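You operate a simulated robot arm through the tools that you are given. There is no shell and no other tool. Be economical: measure what you need, move in short steps, check, and stop when the job is done.

You run a simulated robot arm. Do the job below in one go: nothing can be reset, and whatever is moved stays where it is left.

JOB
Fit the funnel in the tall jar and fill the jar with rice to 150 ml.
Fine: carton back where it stood; funnel empty and back in the beaker. Set down upright: what you pick out.

The check looks at the end state, three seconds after you hand in, the way a careful person would. Anything else that was tipped, shoved, dropped, spilled or broken makes it a failure.

ROBOT AND FRAMES
A 6-joint arm with a two-finger parallel gripper, fixed in place. Base frame: the origin is at the foot of the arm, x ahead of it, y to its left, z up. Units: m, degrees, N and s.
With the tool pointing down near the work surface it reaches from about 0.14 to 0.74 m from the base axis. Its first joint turns from -166.0 to 166.0 degrees. Payload 3.91 kg.
Tool frame: the origin (TCP) lies between the finger pads and is the grasp point; the fingertips stand 0.03 m ahead of it; z points along the fingers, y is the line along which they close. Largest opening 0.11 m; finger width 0.02, thickness 0.01; the body of the gripper, 0.048 by 0.112 m, starts 0.055 m behind the TCP.
Orientation is told as [roll, pitch, yaw] about the base's x, y, z axes, in that order, counted from this pose: with the fingers straight down and closing along the base's y, the tool's x points along the base's -x, its y along +y and its z along -z.

CONTROLS
- The arm moves only by the tool send_rows. Its argument "targets" is a list of rows, each a list of 7 numbers: the shift along the tool's x, y, z in m, then the turn, a rotation vector about the tool's x, y, z in degrees, then the finger opening in m, from 0 to 0.11. In form: [[dx, dy, dz, rx, ry, rz, gripper], ...]. A call has 1 to 12 rows; each row shifts and turns the commanded pose from where the row before left it, along the tool's axes as they then stand. A row lasts 0.2 s, in which the tool goes at most 0.05 m and 8.6 degrees; a call with a longer step from one row to the next is refused whole, and so is a gripper value outside its range. Where a pose cannot be reached the arm comes as near as it can. A force on the tool above 40 N (or 10 N above the force at the start of the call, whichever is more), or a blocked arm, ends the call early, and 0.2 s more pass. The fingers move at their own pace (about 0.045 m/s each) and stop on an object; they squeeze with about 35 N. The grip force told is the motor's: it shows also when the fingers shut on nothing. Time passes only in rows, and 0.2 s behind the last, so rows that do not move let the fingers close. The reply holds the time, the measured pose of the TCP, the force on the tool along the base axes, the opening and the grip force, in the units named above and with some noise, with the torque about the TCP (base axes, N m) and any sound that the robot's microphone picked up.
- Cameras (640 x 400 px; columns grow to the right, rows downward): "scene" is fixed at [0.4025, -0.5014, 1.6656]; the picture's right is [0.99, -0.13, 0.00], its down [-0.07, -0.50, -0.86] and it looks along [0.11, 0.86, -0.50] (base axes); focal length 372 px, centre (320, 200). "wrist" rides on the gripper at [0.071, 0.022, -0.107] in the tool frame; the picture's right is [-0.29, 0.96, 0.00], its down [-0.76, -0.23, -0.61] and it looks along [-0.58, -0.18, 0.79] (tool axes); focal length 243 px, centre (320, 200). There is no depth. A picture from a camera that has moved, and an enlarged one, comes with that camera's place and axes in the base frame and with its lens.
- snapshot(camera): a new picture of that camera. No time passes.
- lift_body(by): slides the trunk up (or, below 0, down) by that many m; the arm rides with it, the base frame stays. It gives what a move gives, with no picture.
- enlarge(camera, box): a new picture of the part [left, top, right, bottom] of that camera's present view, enlarged. No time passes.
- sign_off(): hands the job in; it is judged then, once.

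Work in short steps. Places have to be worked out from the pictures, the camera data and where the tool is seen: move nearer, look again, correct. Check each grasp and each placing, and mend what went wrong. You have 120 turns and 84 pictures in all, those below and enlarged ones among them. Open the gripper and draw the arm clear of the work before you hand the job in, unless the task says otherwise; then end with one line.

The tools are called after "Call:" as a command line: name --pt "numbers of a row" for each row, then --argument value for the rest, lists and objects as JSON in quotes. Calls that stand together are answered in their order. send_rows: Moves the arm, as the interface text tells. Its arguments: {"type":"object","properties":{"targets":{"type":"array","items":{"type":"array","items":{"type":"number"}}}},"required":["targets"]} The other tools are called the same way: lift_body (by) slides the trunk up or down; snapshot (camera) takes a picture; enlarge (camera, box) takes an enlarged picture of a part of a camera's view; sign_off () hands the job in.

At the start:

```text
time: 0.0
position: [0.1807, 0.2717, 1.3602]
tool_rot: [0.0, 0.1, -0.1]
force: [0.2, -1.3, -0.2]
moment: [0.0, 0.03, -0.02]
grip_width: 0.1099
gripper_force: 0.1
trunk travel left (down, up): [-0.525, 0.065]
```

scene: 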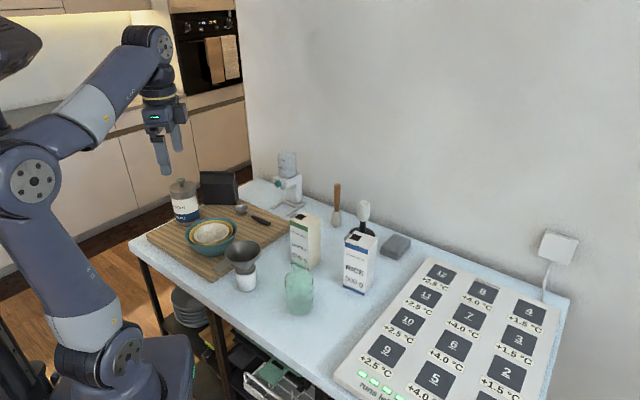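
wrist: 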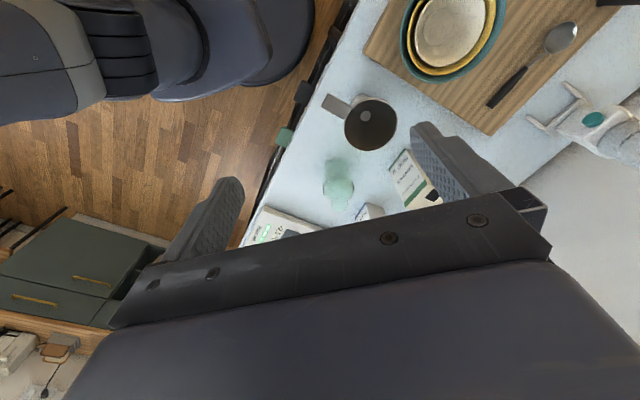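

I'll look closely at the work area to identify the jar, funnel, cartons and beaker.

Call:
enlarge --camera "scene" --box '[210, 190, 410, 330]'

Call:
enlarge --camera "scene" --box '[130, 140, 330, 265]'

```text
2.86 times, centred on (310, 260) of scene
camera zoom: at [0.4025, -0.5014, 1.6656], right [0.99, -0.13, 0.0], down [-0.07, -0.5, -0.86], along [0.11, 0.86, -0.5], focal length 1063 px, centre (349, 29)
```

zoom: 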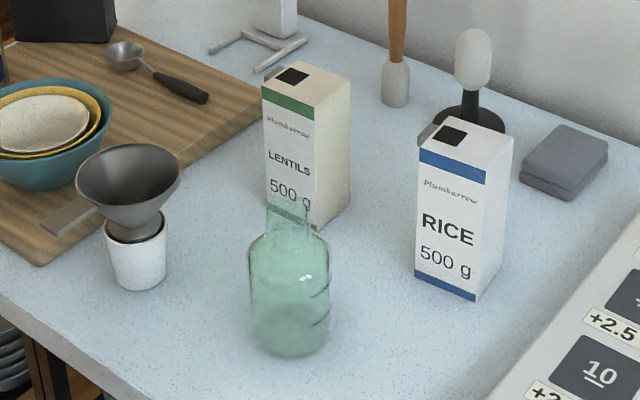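

```text
3.20 times, centred on (230, 202) of scene
camera zoom: at [0.4025, -0.5014, 1.6656], right [0.99, -0.13, 0.0], down [-0.07, -0.5, -0.86], along [0.11, 0.86, -0.5], focal length 1190 px, centre (608, 192)
```

zoom: 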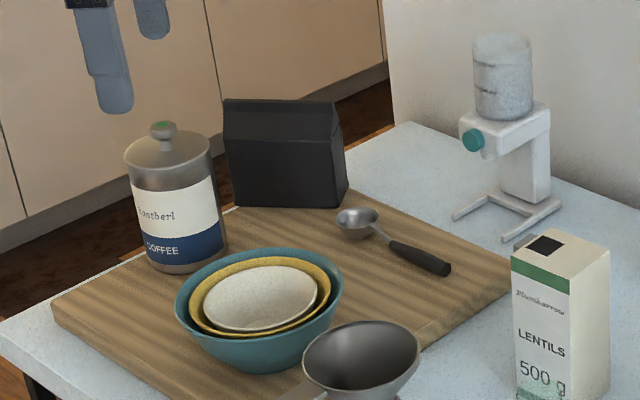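

Let me enlarge the wrist view too, to see the funnel's handle and carton tops.

Call:
enlarge --camera "wrist" --box '[240, 80, 460, 250]'

Call:
enlarge --camera "scene" --box '[275, 255, 325, 320]'

Call:
enlarge --camera "scene" --box '[335, 190, 395, 300]'

```text
2.35 times, centred on (350, 165) of wrist
camera zoom: at [0.1104, 0.2922, 1.4686], right [0.29, 0.96, 0.0], down [0.76, -0.23, 0.61], along [0.58, -0.18, -0.79], focal length 571 px, centre (249, 282)
```

zoom: 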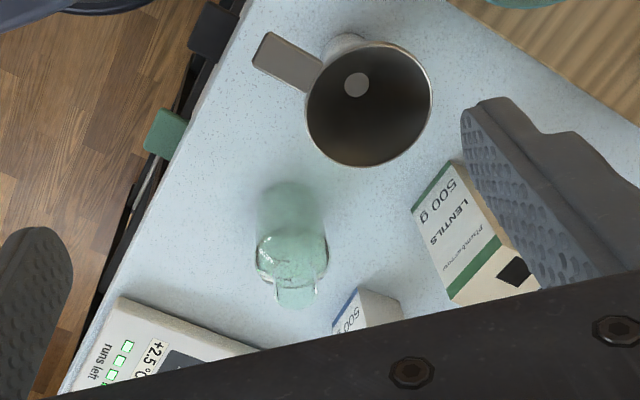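

```text
6.15 times, centred on (300, 288) of scene
camera zoom: at [0.4025, -0.5014, 1.6656], right [0.99, -0.13, 0.0], down [-0.07, -0.5, -0.86], along [0.11, 0.86, -0.5], focal length 2289 px, centre (443, -338)
```

zoom: 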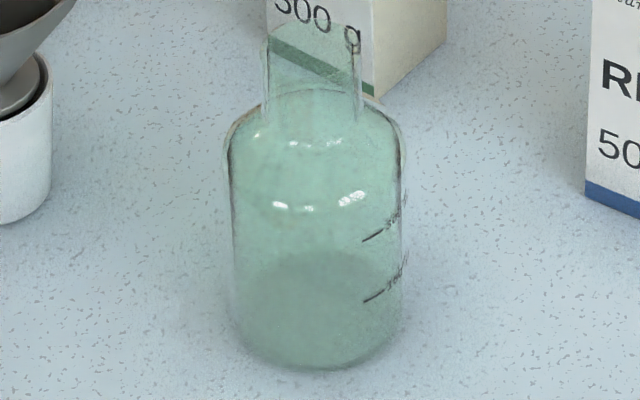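

```text
3.64 times, centred on (365, 245) of scene
camera zoom: at [0.4025, -0.5014, 1.6656], right [0.99, -0.13, 0.0], down [-0.07, -0.5, -0.86], along [0.11, 0.86, -0.5], focal length 1353 px, centre (156, 36)
```

zoom: 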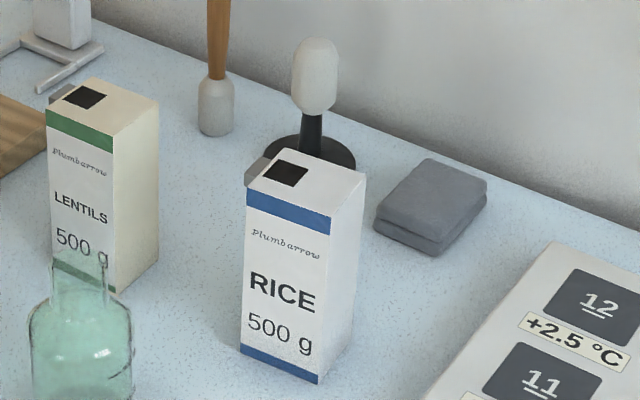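

The funnel sits in a white beaker with its rim at about (0.294, 0.335, 1.02), and its handle points toward (-0.675, -0.74). I'll yaw the tool to straddle the handle and hover above it.

Call:
send_rows --pt "0 0 0 0 0 -7.93 0.07" --pt "0 0 0 0 0 -7.93 0.07" --pt "0 0 0 0 0 -7.93 0.07" --pt "0 0 0 0 0 -7.93 0.07" --pt "0 0 0 0 0 -7.93 0.07" --pt "0 0 0 0 0 -7.93 0.07" --pt "-0.0096 -0.0082 0.04 0 0 0 0.07" --pt "-0.0096 -0.0082 0.04 0 0 0 0.07" --pt "-0.0096 -0.0082 0.04 0 0 0 0.07" --pt "-0.0096 -0.0082 0.04 0 0 0 0.07" --pt "-0.0096 -0.0082 0.04 0 0 0 0.07" --pt "0 0 0 0 0 0 0.07"

Call:
snapshot --camera "wrist"

Call:
snapshot --camera "scene"

```text
time: 2.6
position: [0.2457, 0.2792, 1.1615]
tool_rot: [0.0, -0.1, 47.5]
force: [0.7, 0.3, 0.1]
moment: [0.06, -0.01, 0.01]
grip_width: 0.0699
gripper_force: 0.0
trunk travel left (down, up): [-0.525, 0.065]
```

```text
76 pictures are left
camera wrist: at [0.1811, 0.2411, 1.2696], right [-0.51, 0.86, 0.0], down [0.68, 0.4, 0.61], along [0.52, 0.31, -0.79], focal length 243 px, centre (320, 200)
```

wrist: 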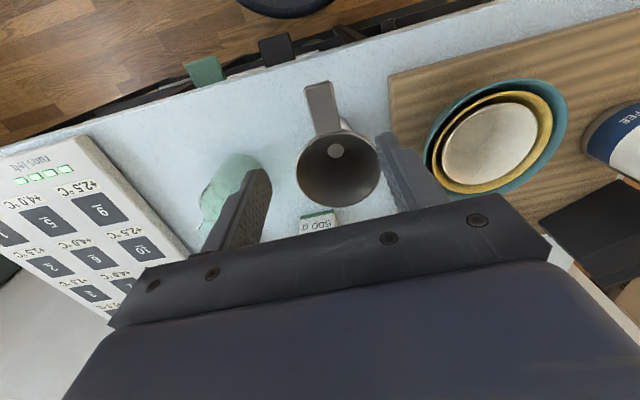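

```text
75 pictures are left
```

scene: 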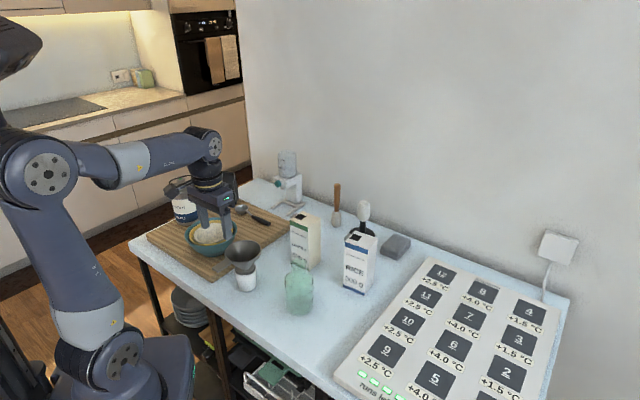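

Handle mid-point is at about (0.243, 0.284), yaw about 44°. I'll correct, descend to straddle the handle, and look before closing.

Call:
send_rows --pt "-0.0014 0.0048 0 0 0 3.5 0.06" --pt "0 0 0.045 0 0 0 0.06" --pt "0 0 0.045 0 0 0 0.06" --pt "0 0 0.04 0 0 0 0.06" --pt "0 0 0 0 0 0 0.06"

Call:
snapshot --camera "wrist"

Call:
enlarge --camera "scene" --box '[170, 180, 330, 320]'

```text
time: 3.8
position: [0.242, 0.2829, 1.0305]
tool_rot: [0.0, 0.0, 44.1]
force: [-0.1, -0.3, 1.1]
moment: [0.03, -0.01, -0.04]
grip_width: 0.0599
gripper_force: 0.1
trunk travel left (down, up): [-0.525, 0.065]
```

```text
74 pictures are left
camera wrist: at [0.1762, 0.2487, 1.138], right [-0.46, 0.89, 0.0], down [0.71, 0.36, 0.61], along [0.54, 0.28, -0.79], focal length 243 px, centre (320, 200)
```

wrist: 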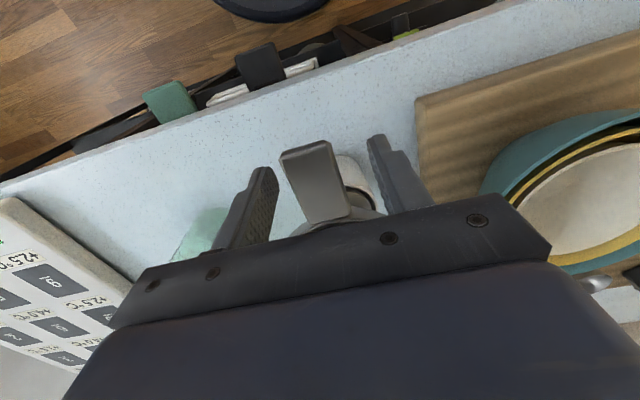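

```text
2.86 times, centred on (250, 250) of scene
camera zoom: at [0.4025, -0.5014, 1.6656], right [0.99, -0.13, 0.0], down [-0.07, -0.5, -0.86], along [0.11, 0.86, -0.5], focal length 1063 px, centre (520, 57)
```

zoom: 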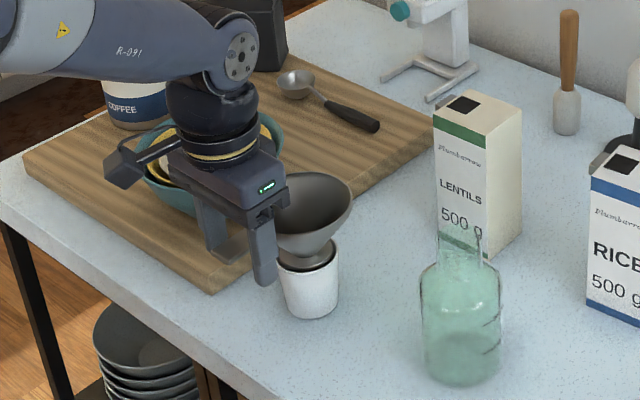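

The handle lies between the fingers, at about TCP height. I'll go down 6 mm more and close.

Call:
send_rows --pt "0 0 0.006 0 0 0 0.06" --pt "0 0 0 0 0 0 0.04" --pt "0 0 0 0 0 0 0.0" --pt "0 0 0 0 0 0 0.0" --pt "0 0 0 0 0 0 0.0" --pt "0 0 0 0 0 0 0.0"

Call:
enlarge --camera "scene" --box '[170, 180, 330, 320]'

```text
time: 5.2
position: [0.2404, 0.2832, 1.0241]
tool_rot: [0.1, 0.0, 44.1]
force: [0.6, -0.8, -0.3]
moment: [-0.01, 0.02, 0.02]
grip_width: 0.0268
gripper_force: 35.7
trunk travel left (down, up): [-0.525, 0.065]
```

```text
2.86 times, centred on (250, 250) of scene
camera zoom: at [0.4025, -0.5014, 1.6656], right [0.99, -0.13, 0.0], down [-0.07, -0.5, -0.86], along [0.11, 0.86, -0.5], focal length 1063 px, centre (520, 57)
```

zoom: 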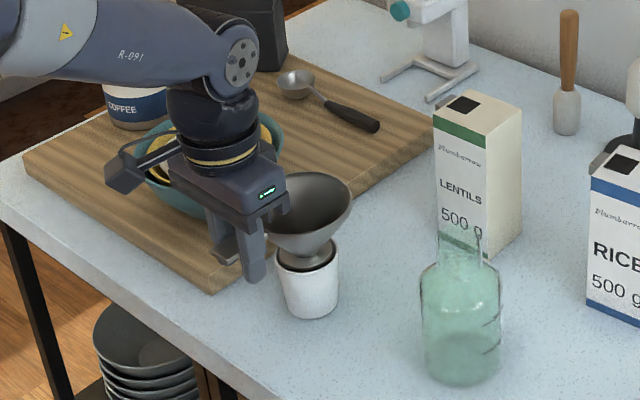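

Gripped at 26.8 mm. Lifting straight up.

Call:
send_rows --pt "0 0 -0.02 0 0 0 0.0" --pt "0 0 -0.04 0 0 0 0.0" --pt "0 0 -0.04 0 0 0 0.0" --pt "0 0 -0.04 0 0 0 0.0" --pt "0 0 -0.04 0 0 0 0.0" --pt "0 0 0 0 0 0 0.0"

Call:
enlarge --camera "scene" --box '[190, 170, 350, 320]'

Call:
snapshot --camera "wrist"

```text
time: 6.6
position: [0.242, 0.2826, 1.2031]
tool_rot: [0.0, -0.1, 44.1]
force: [0.4, -0.4, -1.3]
moment: [-0.03, 0.02, 0.04]
grip_width: 0.0267
gripper_force: 34.5
trunk travel left (down, up): [-0.525, 0.065]
```

```text
2.67 times, centred on (270, 245) of scene
camera zoom: at [0.4025, -0.5014, 1.6656], right [0.99, -0.13, 0.0], down [-0.07, -0.5, -0.86], along [0.11, 0.86, -0.5], focal length 992 px, centre (453, 80)
```

zoom: 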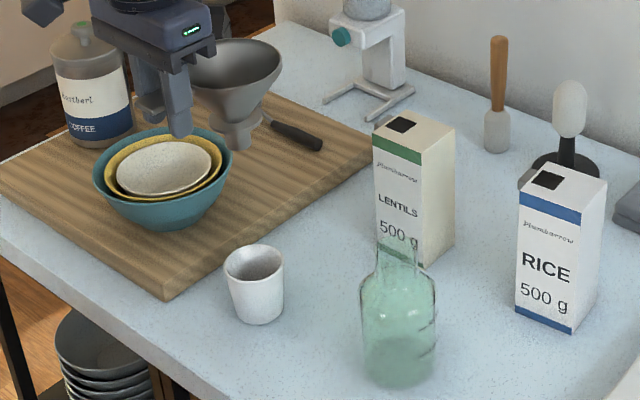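

```text
70 pictures are left
camera wrist: at [0.1763, 0.2489, 1.3123], right [-0.46, 0.89, 0.0], down [0.71, 0.36, 0.61], along [0.54, 0.28, -0.79], focal length 243 px, centre (320, 200)
```

wrist: 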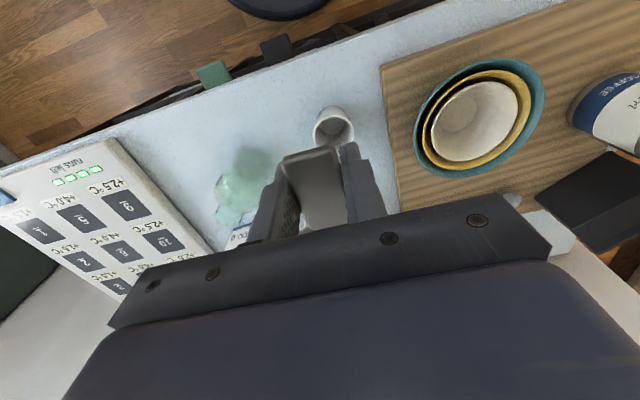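

Funnel is held level. Now I need the jar accurately; enlarging it in both cameras.

Call:
enlarge --camera "wrist" --box '[190, 130, 310, 260]'

Call:
enlarge --camera "scene" --box '[275, 255, 325, 320]'

```text
3.08 times, centred on (250, 195) of wrist
camera zoom: at [0.1763, 0.2489, 1.3123], right [-0.46, 0.89, 0.0], down [0.71, 0.36, 0.61], along [0.54, 0.28, -0.79], focal length 746 px, centre (535, 215)
```

zoom: 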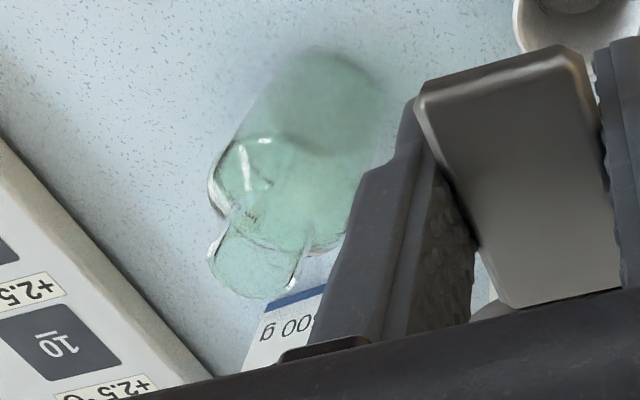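

```text
6.15 times, centred on (300, 288) of scene
camera zoom: at [0.4025, -0.5014, 1.6656], right [0.99, -0.13, 0.0], down [-0.07, -0.5, -0.86], along [0.11, 0.86, -0.5], focal length 2289 px, centre (443, -338)
```

zoom: 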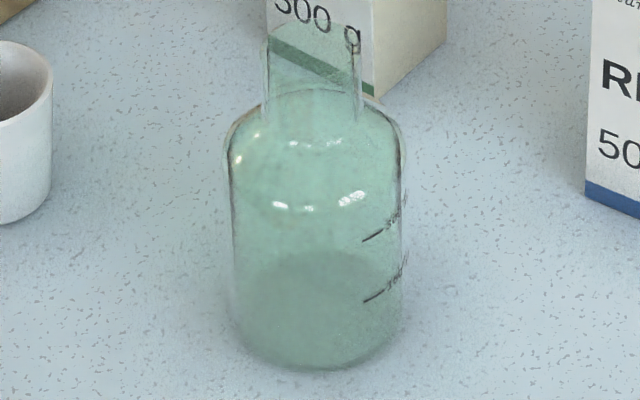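

Jar estimated at (0.438, 0.236) with its mouth at z≈1.055; funnel tip is now near 1.12. Moving the funnel above the jar mouth at this height.

Call:
send_rows --pt "-0.0081 -0.0425 0 0 0 0 0.0" --pt "-0.0081 -0.0425 0 0 0 0 0.0" --pt "-0.0081 -0.0425 0 0 0 0 0.0" --pt "-0.0081 -0.0425 0 0 0 0 0.0" --pt "0 0 0 0 0 0 0.0"

Call:
enlarge --camera "scene" --box '[240, 200, 360, 330]'

Call:
snapshot --camera "wrist"

```text
time: 7.8
position: [0.3821, 0.1824, 1.2045]
tool_rot: [0.0, 0.1, 44.2]
force: [0.0, 0.3, -0.3]
moment: [-0.02, 0.02, -0.01]
grip_width: 0.0271
gripper_force: 35.0
trunk travel left (down, up): [-0.525, 0.065]
```

```text
3.08 times, centred on (300, 265) of scene
camera zoom: at [0.4025, -0.5014, 1.6656], right [0.99, -0.13, 0.0], down [-0.07, -0.5, -0.86], along [0.11, 0.86, -0.5], focal length 1144 px, centre (382, 0)
```

zoom: 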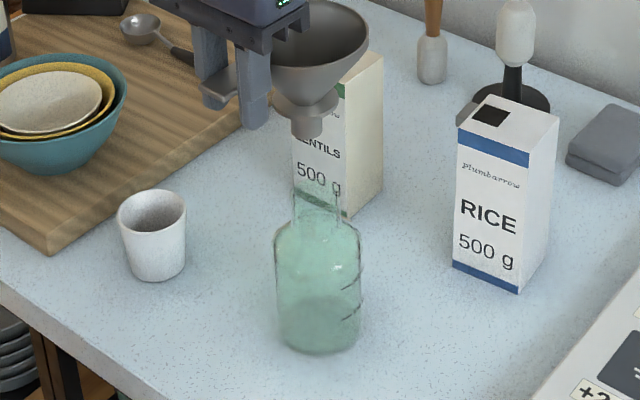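

```text
66 pictures are left
camera wrist: at [0.3171, 0.1488, 1.313], right [-0.46, 0.89, 0.0], down [0.71, 0.36, 0.61], along [0.54, 0.28, -0.79], focal length 243 px, centre (320, 200)
```

wrist: 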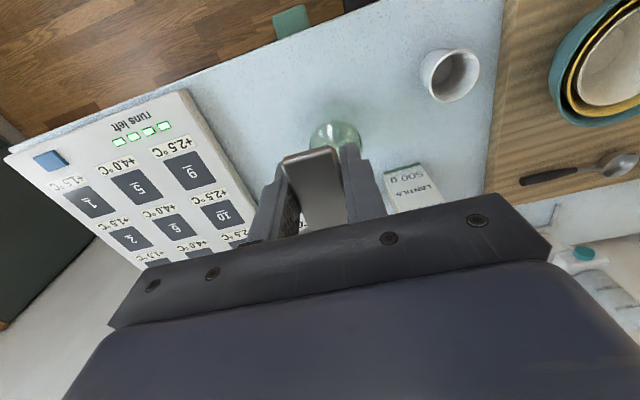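

The scene view shows the stem about 6–7 mm left of the jar's axis. I'll correct this and lower to just above the mouth, then check.

Call:
send_rows --pt "-0.0064 -0.002 0.02 0 0 0 0.0" --pt "0 0 0.03 0 0 0 0.0" --pt "0 0 0 0 0 0 0.0"

Call:
enlarge --camera "scene" --box '[270, 235, 330, 290]'

Call:
enlarge --camera "wrist" --box '[270, 80, 410, 200]'

```text
time: 8.6
position: [0.3871, 0.1868, 1.1552]
tool_rot: [0.0, 0.0, 44.0]
force: [-0.6, 0.4, -0.8]
moment: [-0.01, 0.04, -0.02]
grip_width: 0.0269
gripper_force: 35.4
trunk travel left (down, up): [-0.525, 0.065]
```

```text
7.27 times, centred on (300, 262) of scene
camera zoom: at [0.4025, -0.5014, 1.6656], right [0.99, -0.13, 0.0], down [-0.07, -0.5, -0.86], along [0.11, 0.86, -0.5], focal length 2705 px, centre (466, -254)
```

zoom: 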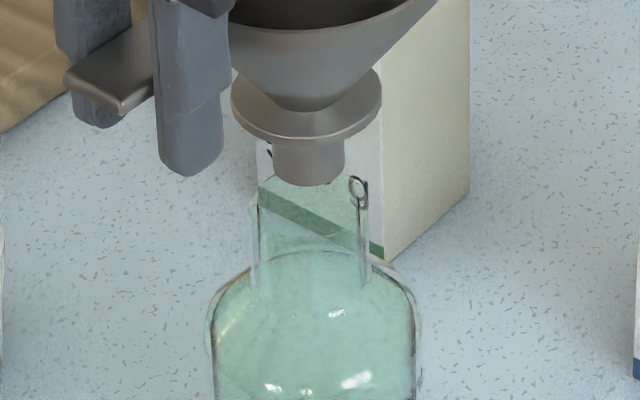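

```text
3.33 times, centred on (340, 140) of wrist
camera zoom: at [0.3226, 0.1525, 1.2624], right [-0.46, 0.89, 0.0], down [0.71, 0.36, 0.61], along [0.54, 0.28, -0.79], focal length 809 px, centre (253, 400)
```

zoom: 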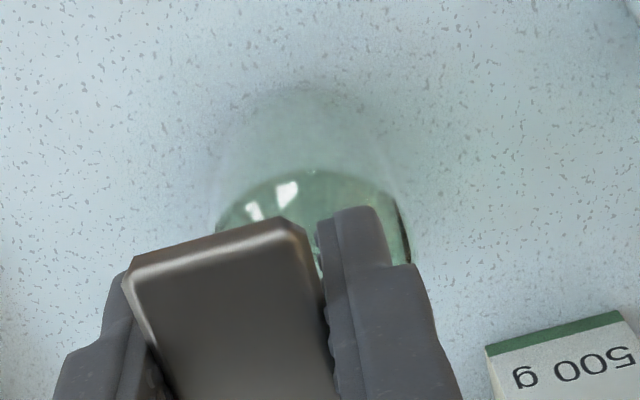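

The funnel has a collar above the stem that will rest on the mouth. Alignment is within a millimetre or two in both views, so I'll lower gently by 18 mm and check.

Call:
send_rows --pt "0 0 0.006 0 0 0 0.0" --pt "0 0 0.006 0 0 0 0.0" --pt "0 0 0.006 0 0 0 0.0" --pt "0 0 0 0 0 0 0.0"

Call:
enlarge --camera "scene" --box '[270, 235, 330, 290]'

```text
time: 9.6
position: [0.3887, 0.1866, 1.1367]
tool_rot: [-0.1, -0.1, 44.1]
force: [0.2, -0.2, -0.7]
moment: [-0.01, 0.03, 0.03]
grip_width: 0.0273
gripper_force: 34.5
trunk travel left (down, up): [-0.525, 0.065]
```

```text
7.27 times, centred on (300, 262) of scene
camera zoom: at [0.4025, -0.5014, 1.6656], right [0.99, -0.13, 0.0], down [-0.07, -0.5, -0.86], along [0.11, 0.86, -0.5], focal length 2705 px, centre (466, -254)
```

zoom: 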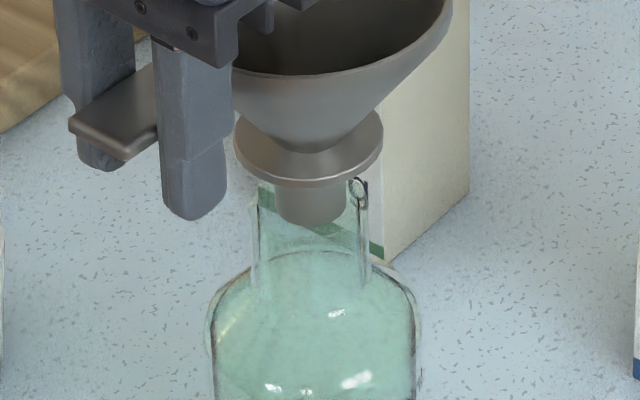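

The stem is seen through the green neck, so it's entering. Lowering further in small steps until the collar touches.

Call:
send_rows --pt "0 0 0.005 0 0 0 0.0" --pt "0 0 0.005 0 0 0 0.0" --pt "0 0 0 0 0 0 0.0"

Call:
enlarge --camera "scene" --box '[270, 235, 330, 290]'

```text
time: 10.4
position: [0.388, 0.1865, 1.1266]
tool_rot: [0.1, -0.1, 44.1]
force: [0.2, -0.4, -0.4]
moment: [-0.04, 0.05, 0.03]
grip_width: 0.0269
gripper_force: 34.6
trunk travel left (down, up): [-0.525, 0.065]
```

```text
7.27 times, centred on (300, 262) of scene
camera zoom: at [0.4025, -0.5014, 1.6656], right [0.99, -0.13, 0.0], down [-0.07, -0.5, -0.86], along [0.11, 0.86, -0.5], focal length 2705 px, centre (466, -254)
```

zoom: 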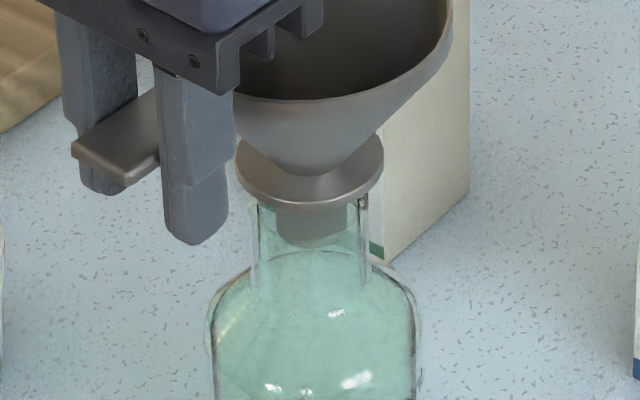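

No contact yet; still in the neck. A few more 3 mm steps.

Call:
send_rows --pt "0 0 0.003 0 0 0 0.0" --pt "0 0 0.003 0 0 0 0.0" --pt "0 0 0 0 0 0 0.0"

Call:
enlarge --camera "scene" --box '[270, 235, 330, 290]'

```text
time: 11.2
position: [0.3894, 0.1861, 1.1212]
tool_rot: [0.0, -0.1, 44.2]
force: [0.4, 0.4, -0.7]
moment: [-0.02, 0.04, 0.01]
grip_width: 0.0269
gripper_force: 34.7
trunk travel left (down, up): [-0.525, 0.065]
```

```text
7.27 times, centred on (300, 262) of scene
camera zoom: at [0.4025, -0.5014, 1.6656], right [0.99, -0.13, 0.0], down [-0.07, -0.5, -0.86], along [0.11, 0.86, -0.5], focal length 2705 px, centre (466, -254)
```

zoom: 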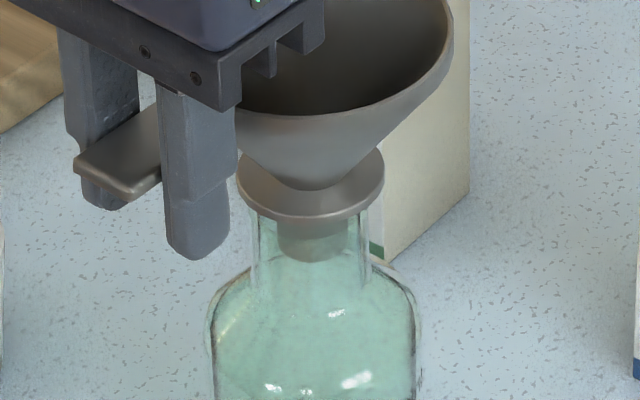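

Nearly seated; continuing in 2 mm steps watching the force.

Call:
send_rows --pt "0 0 0.002 0 0 0 0.0" --pt "0 0 0.002 0 0 0 0.0" --pt "0 0 0 0 0 0 0.0"

```text
time: 12.0
position: [0.3882, 0.1857, 1.116]
tool_rot: [0.0, -0.1, 44.2]
force: [-0.5, -0.2, -0.9]
moment: [-0.03, 0.01, -0.01]
grip_width: 0.0271
gripper_force: 34.9
trunk travel left (down, up): [-0.525, 0.065]
```

Call:
send_rows --pt "0 0 0.002 0 0 0 0.0" --pt "0 0 0.002 0 0 0 0.0" --pt "0 0 0 0 0 0 0.0"

Call:
enlarge --camera "scene" --box '[270, 235, 330, 290]'

```text
time: 12.8
position: [0.388, 0.1858, 1.1117]
tool_rot: [0.0, 0.0, 44.1]
force: [-0.2, 0.8, 0.1]
moment: [-0.04, 0.08, 0.0]
grip_width: 0.0266
gripper_force: 34.6
trunk travel left (down, up): [-0.525, 0.065]
```

```text
7.27 times, centred on (300, 262) of scene
camera zoom: at [0.4025, -0.5014, 1.6656], right [0.99, -0.13, 0.0], down [-0.07, -0.5, -0.86], along [0.11, 0.86, -0.5], focal length 2705 px, centre (466, -254)
```

zoom: 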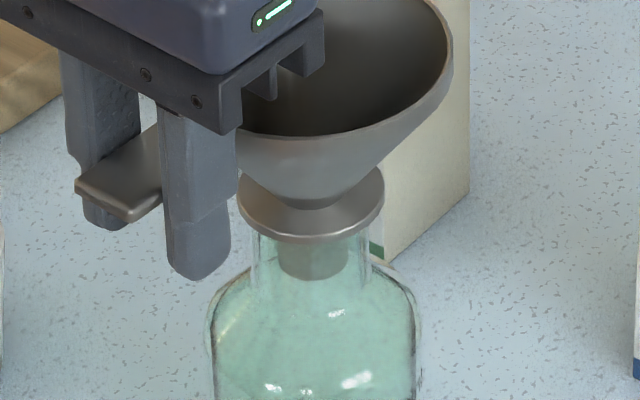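

Torque is just beginning to change; perhaps touching. Another 2–4 mm with the force limit guarding.

Call:
send_rows --pt "0 0 0.0015 0 0 0 0.0" --pt "0 0 0 0 0 0 0.0"

```text
time: 13.4
position: [0.3886, 0.1861, 1.111]
tool_rot: [0.0, 0.0, 44.1]
force: [1.2, 0.4, -1.5]
moment: [-0.02, 0.04, 0.03]
grip_width: 0.0269
gripper_force: 34.8
trunk travel left (down, up): [-0.525, 0.065]
```

Call:
send_rows --pt "0 0 0.002 0 0 0 0.0" --pt "0 0 0 0 0 0 0.0"

```text
time: 14.0
position: [0.3891, 0.1862, 1.1091]
tool_rot: [0.0, 0.0, 44.1]
force: [-0.4, 0.0, -0.1]
moment: [-0.06, 0.04, 0.0]
grip_width: 0.0273
gripper_force: 35.4
trunk travel left (down, up): [-0.525, 0.065]
```

Call:
send_rows --pt "0 0 0.002 0 0 0 0.0" --pt "0 0 0 0 0 0 0.0"

Call:
enlarge --camera "scene" --box '[280, 245, 325, 285]'

```text
time: 14.6
position: [0.3888, 0.1872, 1.1072]
tool_rot: [0.1, -0.3, 44.0]
force: [-1.3, -0.5, 11.0]
moment: [0.44, -0.39, 0.02]
grip_width: 0.0269
gripper_force: 35.2
trunk travel left (down, up): [-0.525, 0.065]
```

```text
10.00 times, centred on (302, 265) of scene
camera zoom: at [0.4025, -0.5014, 1.6656], right [0.99, -0.13, 0.0], down [-0.07, -0.5, -0.86], along [0.11, 0.86, -0.5], focal length 3720 px, centre (495, -450)
```

zoom: 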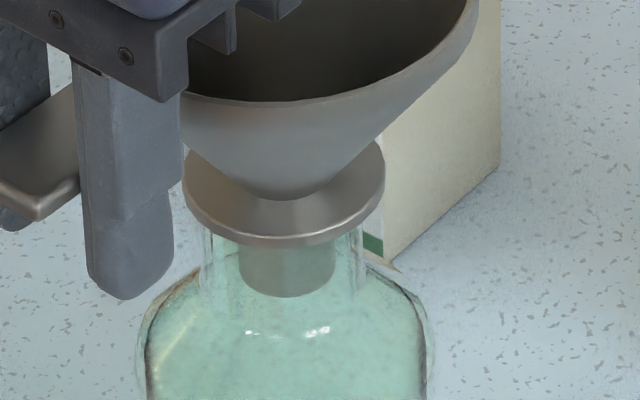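

Contact (11 N) with the collar on the mouth. Back off 1 mm to unload and open slowly.

Call:
send_rows --pt "0 0 -0.001 0 0 0 0.0" --pt "0 0 0 0 0 0 0.03" --pt "0 0 0 0 0 0 0.045" --pt "0 0 0 0 0 0 0.06" --pt "0 0 0 0 0 0 0.06"

Call:
enlarge --camera "scene" --box '[250, 210, 350, 320]'

```text
time: 15.8
position: [0.3894, 0.1861, 1.1068]
tool_rot: [0.0, -0.1, 44.1]
force: [0.9, 0.4, -0.3]
moment: [0.01, -0.02, 0.02]
grip_width: 0.0602
gripper_force: 0.0
trunk travel left (down, up): [-0.525, 0.065]
```

```text
3.64 times, centred on (300, 265) of scene
camera zoom: at [0.4025, -0.5014, 1.6656], right [0.99, -0.13, 0.0], down [-0.07, -0.5, -0.86], along [0.11, 0.86, -0.5], focal length 1353 px, centre (393, -36)
```

zoom: 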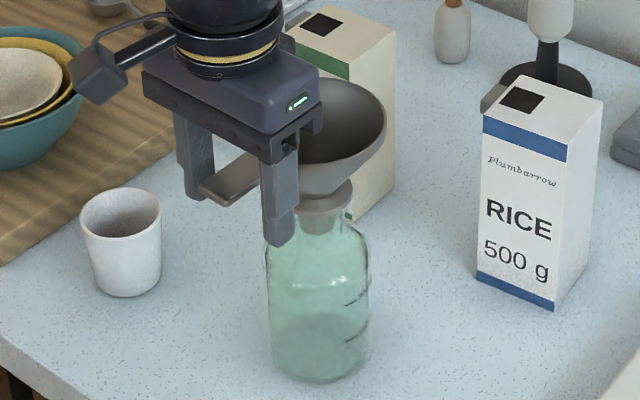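

Funnel is seated. Raise clear, and zoom hard on the jar's marks.

Call:
send_rows --pt "0 0 -0.03 0 0 0 0.06" --pt "0 0 -0.04 0 0 0 0.06" --pt "0 0 -0.04 0 0 0 0.06" --pt "0 0 -0.04 0 0 0 0.06" --pt "0 0 0 0 0 0 0.06"

Call:
enlarge --camera "scene" --box '[283, 275, 319, 317]'

Call:
enlarge --camera "scene" --box '[335, 220, 385, 300]'

```text
time: 17.0
position: [0.3896, 0.1858, 1.2587]
tool_rot: [-0.1, 0.0, 44.1]
force: [-0.3, 0.4, 0.2]
moment: [-0.01, 0.03, 0.03]
grip_width: 0.0601
gripper_force: 0.0
trunk travel left (down, up): [-0.525, 0.065]
```

```text
9.52 times, centred on (301, 296) of scene
camera zoom: at [0.4025, -0.5014, 1.6656], right [0.99, -0.13, 0.0], down [-0.07, -0.5, -0.86], along [0.11, 0.86, -0.5], focal length 3542 px, centre (501, -714)
```

zoom: 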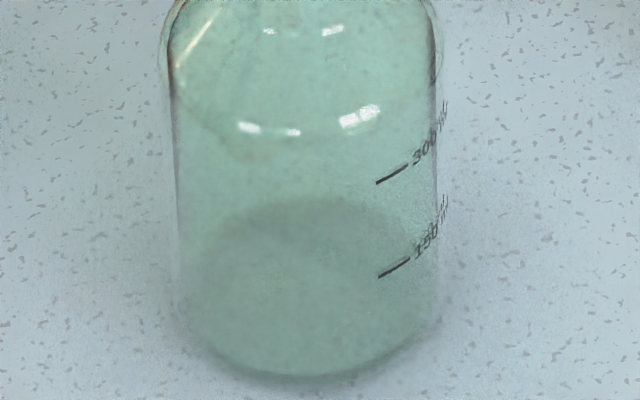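

```text
5.00 times, centred on (360, 260) of scene
camera zoom: at [0.4025, -0.5014, 1.6656], right [0.99, -0.13, 0.0], down [-0.07, -0.5, -0.86], along [0.11, 0.86, -0.5], focal length 1860 px, centre (120, -100)
```

zoom: 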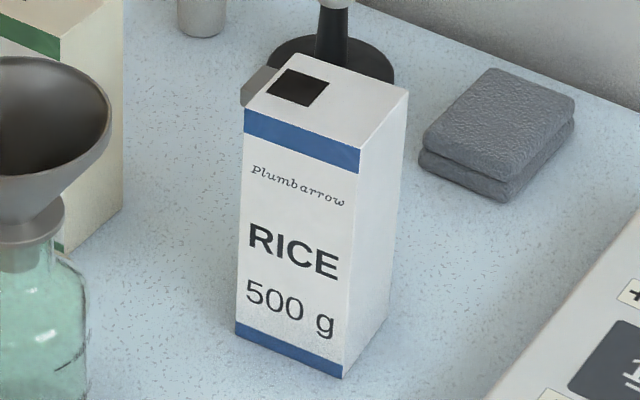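

The marks read 300 ml and 150 ml, so the target is the lower line. The carton is ≈0.069×0.058×0.163 m, centred near (0.617, 0.296), with its pouring hole near the left face. I'll yaw to line up with the carton and get a wrist view of it.

Call:
send_rows --pt "0 0 0 0 0 8.19 0.09" --pt "0 0 0 0 0 8.19 0.1" --pt "0 0 0 0 0 8.19 0.1" --pt "0 0 0 0 0 8.19 0.1" --pt "0 0 0 0 0 8.19 0.1" --pt "0 0 0 0 0 8.19 0.1" --pt "0 0 0 0 0 8.19 0.1" --pt "0 0 0 0 0 8.19 0.1" --pt "0 0 0 0 0 8.19 0.1" --pt "0 0 0 0 0 8.19 0.1"

Call:
send_rows --pt "-0.001 0.0448 0 0 0 0 0.1" --pt "-0.001 0.0448 0 0 0 0 0.1" --pt "-0.001 0.0448 0 0 0 0 0.1" --pt "-0.001 0.0448 0 0 0 0 0.1" --pt "-0.001 0.0448 0 0 0 0 0.1" --pt "0 0 0 0 0 0 0.1"

Call:
snapshot --camera "wrist"

```text
time: 19.2
position: [0.3881, 0.1861, 1.2574]
tool_rot: [0.0, 0.0, -38.0]
force: [0.0, 0.2, 0.2]
moment: [-0.02, 0.0, 0.02]
grip_width: 0.0998
gripper_force: 0.0
trunk travel left (down, up): [-0.525, 0.065]
```

```text
time: 20.6
position: [0.5236, 0.3533, 1.2486]
tool_rot: [0.2, 0.0, -37.8]
force: [0.3, 0.4, -0.4]
moment: [0.02, -0.02, 0.02]
grip_width: 0.0999
gripper_force: 0.0
out of reach, approached as far as the arm can: row 5
trunk travel left (down, up): [-0.525, 0.065]
```

```text
55 pictures are left
camera wrist: at [0.4807, 0.4139, 1.3569], right [0.82, 0.58, 0.0], down [0.46, -0.65, 0.61], along [0.35, -0.49, -0.79], focal length 243 px, centre (320, 200)
```

wrist: 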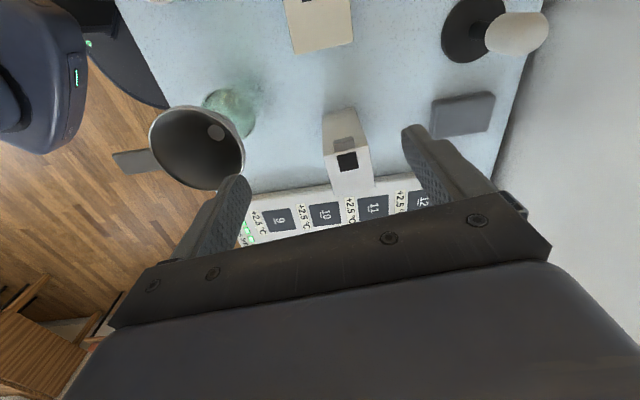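

The arm's reach limits how far I can lean behind the carton. Let me enlarge the carton in this view to refine its position.

Call:
enlarge --camera "wrist" --box '[290, 90, 410, 210]'

```text
3.33 times, centred on (350, 150) of wrist
camera zoom: at [0.4807, 0.4139, 1.3569], right [0.82, 0.58, 0.0], down [0.46, -0.65, 0.61], along [0.35, -0.49, -0.79], focal length 809 px, centre (220, 367)
```

zoom: 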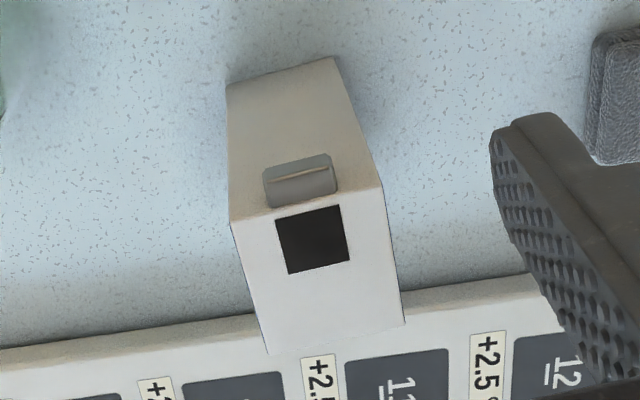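

Refined: carton centre (0.616, 0.2975), yaw ≈ -38.8°, top at z≈1.069. Raising the trunk for reach, then descending and tilting the tool 25° for a low-palm grasp.

Call:
lift_body --by 0.065

Call:
send_rows --pt "0 0 0.045 0 0 1.0 0.11" --pt "0 0 0.045 0 0 0 0.11" --pt "0 0 0 0 8.33 0 0.11" --pt "0 0 0 0 8.33 0 0.11" --pt "0 0 0 0 8.34 0 0.11" --pt "0 0 0 0 0 0 0.11"

```text
time: 21.6
position: [0.5231, 0.3517, 1.3142]
tool_rot: [0.2, -0.2, -37.9]
force: [-0.5, -0.5, -0.4]
moment: [0.03, 0.0, 0.02]
grip_width: 0.1002
gripper_force: 0.0
trunk travel left (down, up): [-0.59, 0.0]
```

```text
time: 23.0
position: [0.5233, 0.3528, 1.2243]
tool_rot: [0.3, 25.0, -38.7]
force: [0.0, -0.9, 0.2]
moment: [0.02, 0.01, 0.02]
grip_width: 0.1098
gripper_force: 0.0
trunk travel left (down, up): [-0.59, 0.0]
```

Tilt is good. Moving diagonally to just above the carton's left side.

Call:
send_rows --pt "-0.0338 0.0075 0.017 0 0 0 0.11" --pt "-0.0338 0.0076 0.0169 0 0 0 0.11" --pt "0 0 0 0 0 0 0.11"

Call:
enlarge --camera "scene" --box '[250, 160, 440, 310]'

```text
time: 23.8
position: [0.5696, 0.3351, 1.1656]
tool_rot: [0.3, 24.9, -38.8]
force: [-0.7, 0.5, 0.1]
moment: [0.03, -0.01, -0.03]
grip_width: 0.1098
gripper_force: 0.0
trunk travel left (down, up): [-0.59, 0.0]
```

```text
2.67 times, centred on (345, 235) of scene
camera zoom: at [0.4025, -0.5014, 1.6656], right [0.99, -0.13, 0.0], down [-0.07, -0.5, -0.86], along [0.11, 0.86, -0.5], focal length 992 px, centre (253, 107)
```

zoom: 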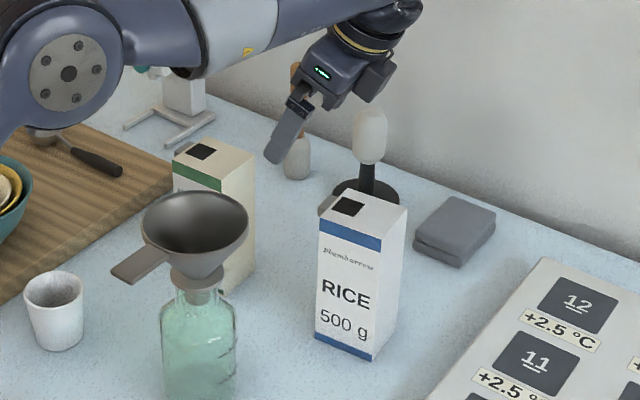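

Clear of everything else. Proceed three quarters of the way down the diagonal.

Call:
send_rows --pt "-0.03175 0 0.0237 0 0 0 0.11" --pt "-0.03175 0 0.0237 0 0 0 0.11" --pt "-0.03175 0 0.0237 0 0 0 0.11" --pt "0 0 0 0 0 0 0.11"

Call:
enlarge --camera "scene" --box '[320, 170, 420, 300]'

Call:
snapshot --camera "wrist"

```text
time: 24.8
position: [0.6136, 0.2987, 1.0591]
tool_rot: [0.2, 24.9, -38.7]
force: [0.1, 1.0, 0.5]
moment: [0.02, 0.01, -0.03]
grip_width: 0.1101
gripper_force: 0.1
trunk travel left (down, up): [-0.59, 0.0]
```

```text
3.08 times, centred on (370, 235) of scene
camera zoom: at [0.4025, -0.5014, 1.6656], right [0.99, -0.13, 0.0], down [-0.07, -0.5, -0.86], along [0.11, 0.86, -0.5], focal length 1144 px, centre (166, 92)
```

zoom: 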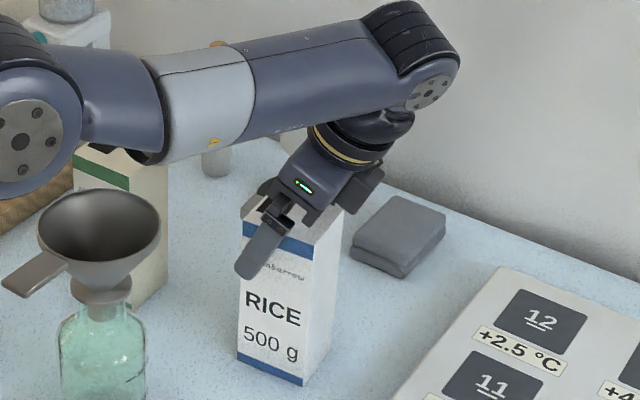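

```text
51 pictures are left
camera wrist: at [0.6121, 0.3289, 1.1874], right [0.81, 0.58, -0.12], down [0.59, -0.77, 0.23], along [0.04, -0.25, -0.97], focal length 243 px, centre (320, 200)
```

wrist: 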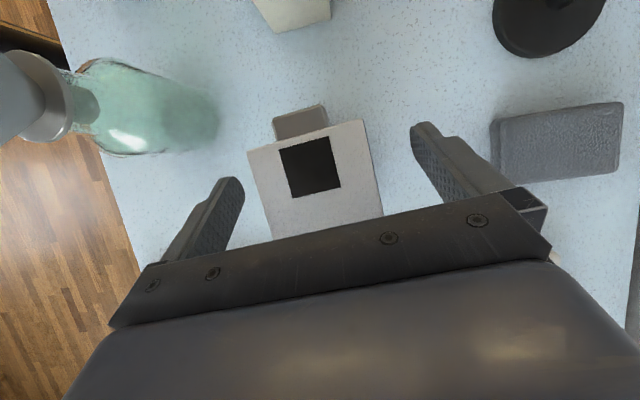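

Fingers straddle the carton well. Last step down, then close.

Call:
send_rows --pt "-0.03175 0 0.0237 0 0 0 0.11" --pt "0 0 0 0 0 0 0.08" --pt "0 0 0 0 0 0 0.06" --pt "0 0 0 0 0 0 0.04" --pt "0 0 0 0 0 0 0.04" --pt "0 0 0 0 0 0 0.04" --pt "0 0 0 0 0 0 0.04"

Call:
enlarge --camera "scene" --box '[320, 170, 420, 300]'

```text
time: 26.4
position: [0.6287, 0.2885, 1.025]
tool_rot: [0.3, 25.0, -38.8]
force: [-1.1, -1.6, -0.3]
moment: [-0.28, 0.24, 0.04]
grip_width: 0.0614
gripper_force: 34.9
trunk travel left (down, up): [-0.59, 0.0]
```

```text
3.08 times, centred on (370, 235) of scene
camera zoom: at [0.4025, -0.5014, 1.6656], right [0.99, -0.13, 0.0], down [-0.07, -0.5, -0.86], along [0.11, 0.86, -0.5], focal length 1144 px, centre (166, 92)
```

zoom: 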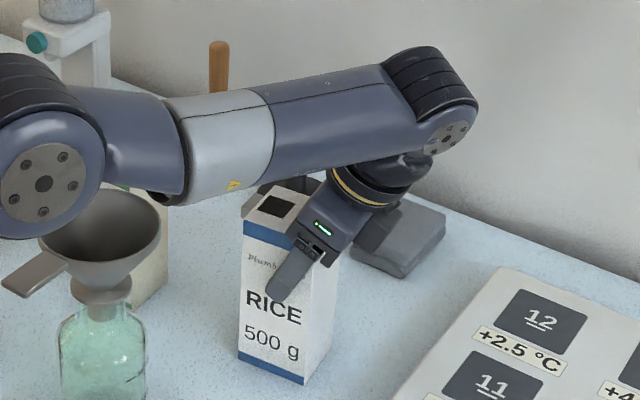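

Gripped at 61 mm. Lift a little and read the weight.

Call:
send_rows --pt "0.0042 0 -0.0091 0 0 0 0.04" --pt "0.0085 0 -0.0181 0 0 0 0.04" --pt "0 0 0 0 0 0 0.04" --pt "0 0 0 0 0 0 0.04"

Call:
enlarge --camera "scene" --box '[320, 170, 420, 300]'

```text
time: 27.4
position: [0.6293, 0.2893, 1.0539]
tool_rot: [0.3, 25.0, -38.7]
force: [-0.1, -0.3, -4.2]
moment: [-0.03, -0.03, 0.0]
grip_width: 0.0614
gripper_force: 34.6
trunk travel left (down, up): [-0.59, 0.0]
```

```text
3.08 times, centred on (370, 235) of scene
camera zoom: at [0.4025, -0.5014, 1.6656], right [0.99, -0.13, 0.0], down [-0.07, -0.5, -0.86], along [0.11, 0.86, -0.5], focal length 1144 px, centre (166, 92)
```

zoom: 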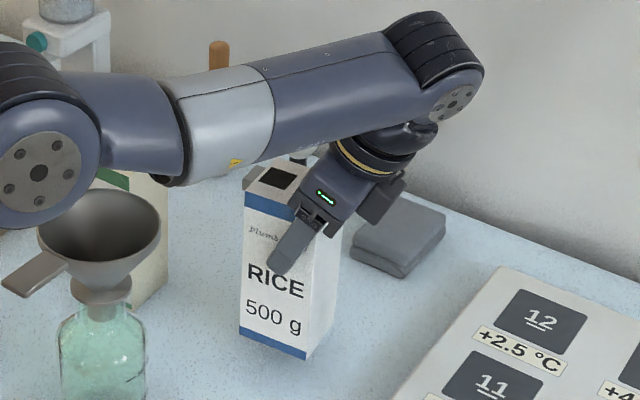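

Weight about 4.2 N, carton clear. Now rise and carry it to a spot beside the funnel, well above it.

Call:
send_rows --pt "0.0097 -0.0259 -0.0315 0 0 0 0.04" --pt "0.0097 -0.0259 -0.0315 0 0 0 0.04" --pt "0.0097 -0.0259 -0.0315 0 0 0 0.04" --pt "0.0097 -0.0259 -0.0315 0 0 0 0.04" --pt "0.0097 -0.0259 -0.0315 0 0 0 0.04" --pt "0.0097 -0.0259 -0.0315 0 0 0 0.04" --pt "0 0 0 0 0 0 0.04"

Call:
snapshot --camera "scene"

```text
time: 29.0
position: [0.5514, 0.1513, 1.2491]
tool_rot: [0.3, 25.0, -38.7]
force: [0.2, 0.0, -4.4]
moment: [-0.05, -0.07, 0.02]
grip_width: 0.0612
gripper_force: 34.8
trunk travel left (down, up): [-0.59, 0.0]
```

```text
48 pictures are left
```

scene: 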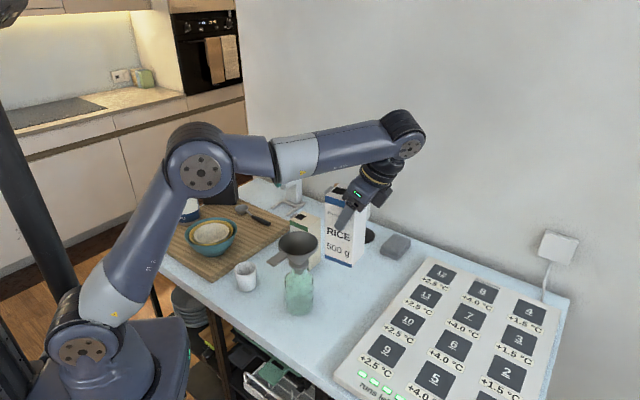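

Now tilt the carton 33° (no flow expected yet) while still beside the funnel.

Call:
send_rows --pt "0 0 0 0 -8.25 0 0.04" --pt "0 0 0 0 -8.25 0 0.04" --pt "0 0 0 0 -8.25 0 0.04" --pt "0 0 0 0 -8.25 0 0.04" --pt "0 0 0 0 0 0 0.04"

Call:
enlarge --camera "scene" --box '[250, 150, 410, 330]'

```text
time: 30.2
position: [0.5517, 0.1496, 1.2491]
tool_rot: [0.4, -8.0, -38.9]
force: [0.2, -0.3, -4.1]
moment: [0.03, 0.07, -0.02]
grip_width: 0.0614
gripper_force: 35.4
trunk travel left (down, up): [-0.59, 0.0]
```

```text
2.22 times, centred on (330, 240) of scene
camera zoom: at [0.4025, -0.5014, 1.6656], right [0.99, -0.13, 0.0], down [-0.07, -0.5, -0.86], along [0.11, 0.86, -0.5], focal length 827 px, centre (298, 111)
```

zoom: 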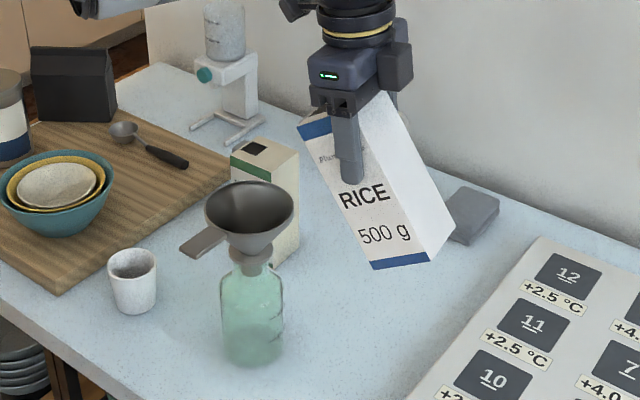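

Holding with no slip. Now approach the funnel from the side at this tilt.

Call:
send_rows --pt "0.033 0.0005 0.0201 0 0 0 0.04" --pt "0.033 0.0005 0.0201 0 0 0 0.04" --pt "0 0 0 0 0 0 0.04"

Call:
enlarge --camera "scene" --box '[250, 170, 390, 320]'

Call:
snapshot --camera "wrist"

```text
time: 31.0
position: [0.5055, 0.1877, 1.2039]
tool_rot: [0.3, -8.1, -38.9]
force: [-0.3, -0.1, -4.8]
moment: [0.02, 0.05, 0.0]
grip_width: 0.0613
gripper_force: 35.1
trunk travel left (down, up): [-0.59, 0.0]
```

```text
2.67 times, centred on (320, 245) of scene
camera zoom: at [0.4025, -0.5014, 1.6656], right [0.99, -0.13, 0.0], down [-0.07, -0.5, -0.86], along [0.11, 0.86, -0.5], focal length 992 px, centre (320, 80)
```

zoom: 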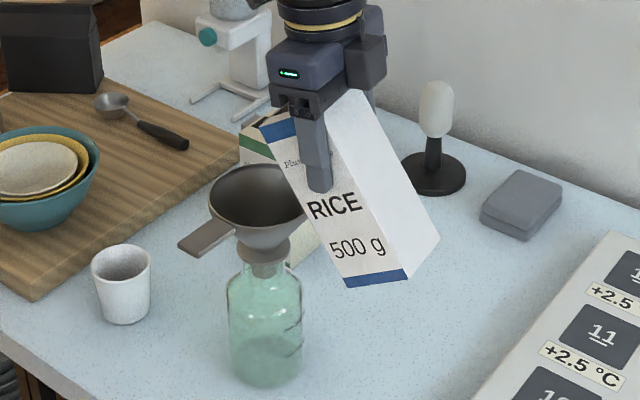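

```text
45 pictures are left
camera wrist: at [0.4537, 0.2587, 1.2998], right [0.82, 0.56, 0.05], down [0.37, -0.6, 0.71], along [0.43, -0.57, -0.71], focal length 243 px, centre (320, 200)
```

wrist: 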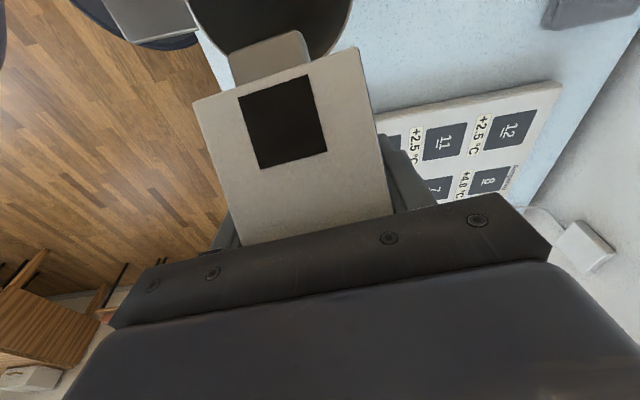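

The flap points over the funnel, nicely centred. Tilt to about 50° while lowering a little; check for flow and listen.

Call:
send_rows --pt "0.0055 0 0.011 0 -8.5 0 0.04" --pt "0.0059 0 0.0106 0 -8.5 0 0.04" --pt "0 0 0 0 0 0 0.04"

Call:
snapshot --camera "wrist"

```text
time: 31.8
position: [0.501, 0.1917, 1.179]
tool_rot: [0.2, -25.1, -39.0]
force: [0.4, -0.7, -5.2]
moment: [0.08, 0.06, -0.02]
grip_width: 0.0612
gripper_force: 35.2
trunk travel left (down, up): [-0.59, 0.0]
```

```text
44 pictures are left
camera wrist: at [0.4297, 0.2786, 1.2463], right [0.8, 0.58, 0.13], down [0.19, -0.45, 0.87], along [0.56, -0.68, -0.47], focal length 243 px, centre (320, 200)
```

wrist: 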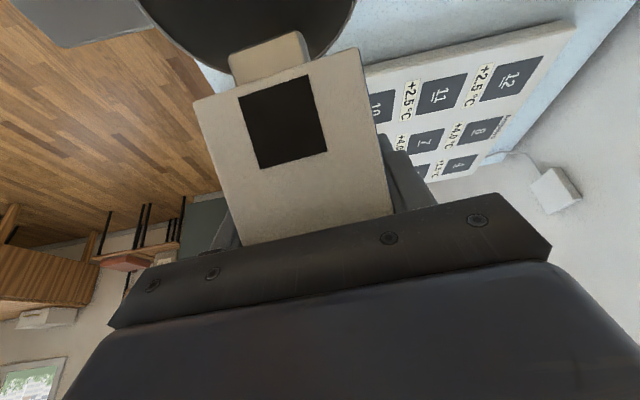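

No flow yet. Tilting to ~58°.

Call:
send_rows --pt "0 0 0 0 -8.0 0 0.04" --pt "0 0 0 0 0 0 0.04"

Call:
enlarge --camera "scene" --box '[265, 190, 365, 320]'

```text
time: 32.4
position: [0.5006, 0.1939, 1.179]
tool_rot: [0.4, -33.1, -39.1]
force: [-0.1, 1.0, -4.3]
moment: [0.05, 0.07, 0.02]
grip_width: 0.0613
gripper_force: 34.9
trunk travel left (down, up): [-0.59, 0.0]
```

```text
3.08 times, centred on (315, 255) of scene
camera zoom: at [0.4025, -0.5014, 1.6656], right [0.99, -0.13, 0.0], down [-0.07, -0.5, -0.86], along [0.11, 0.86, -0.5], focal length 1144 px, centre (335, 31)
```

zoom: 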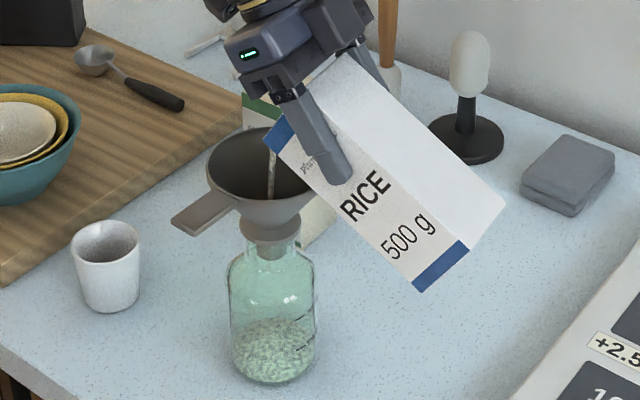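

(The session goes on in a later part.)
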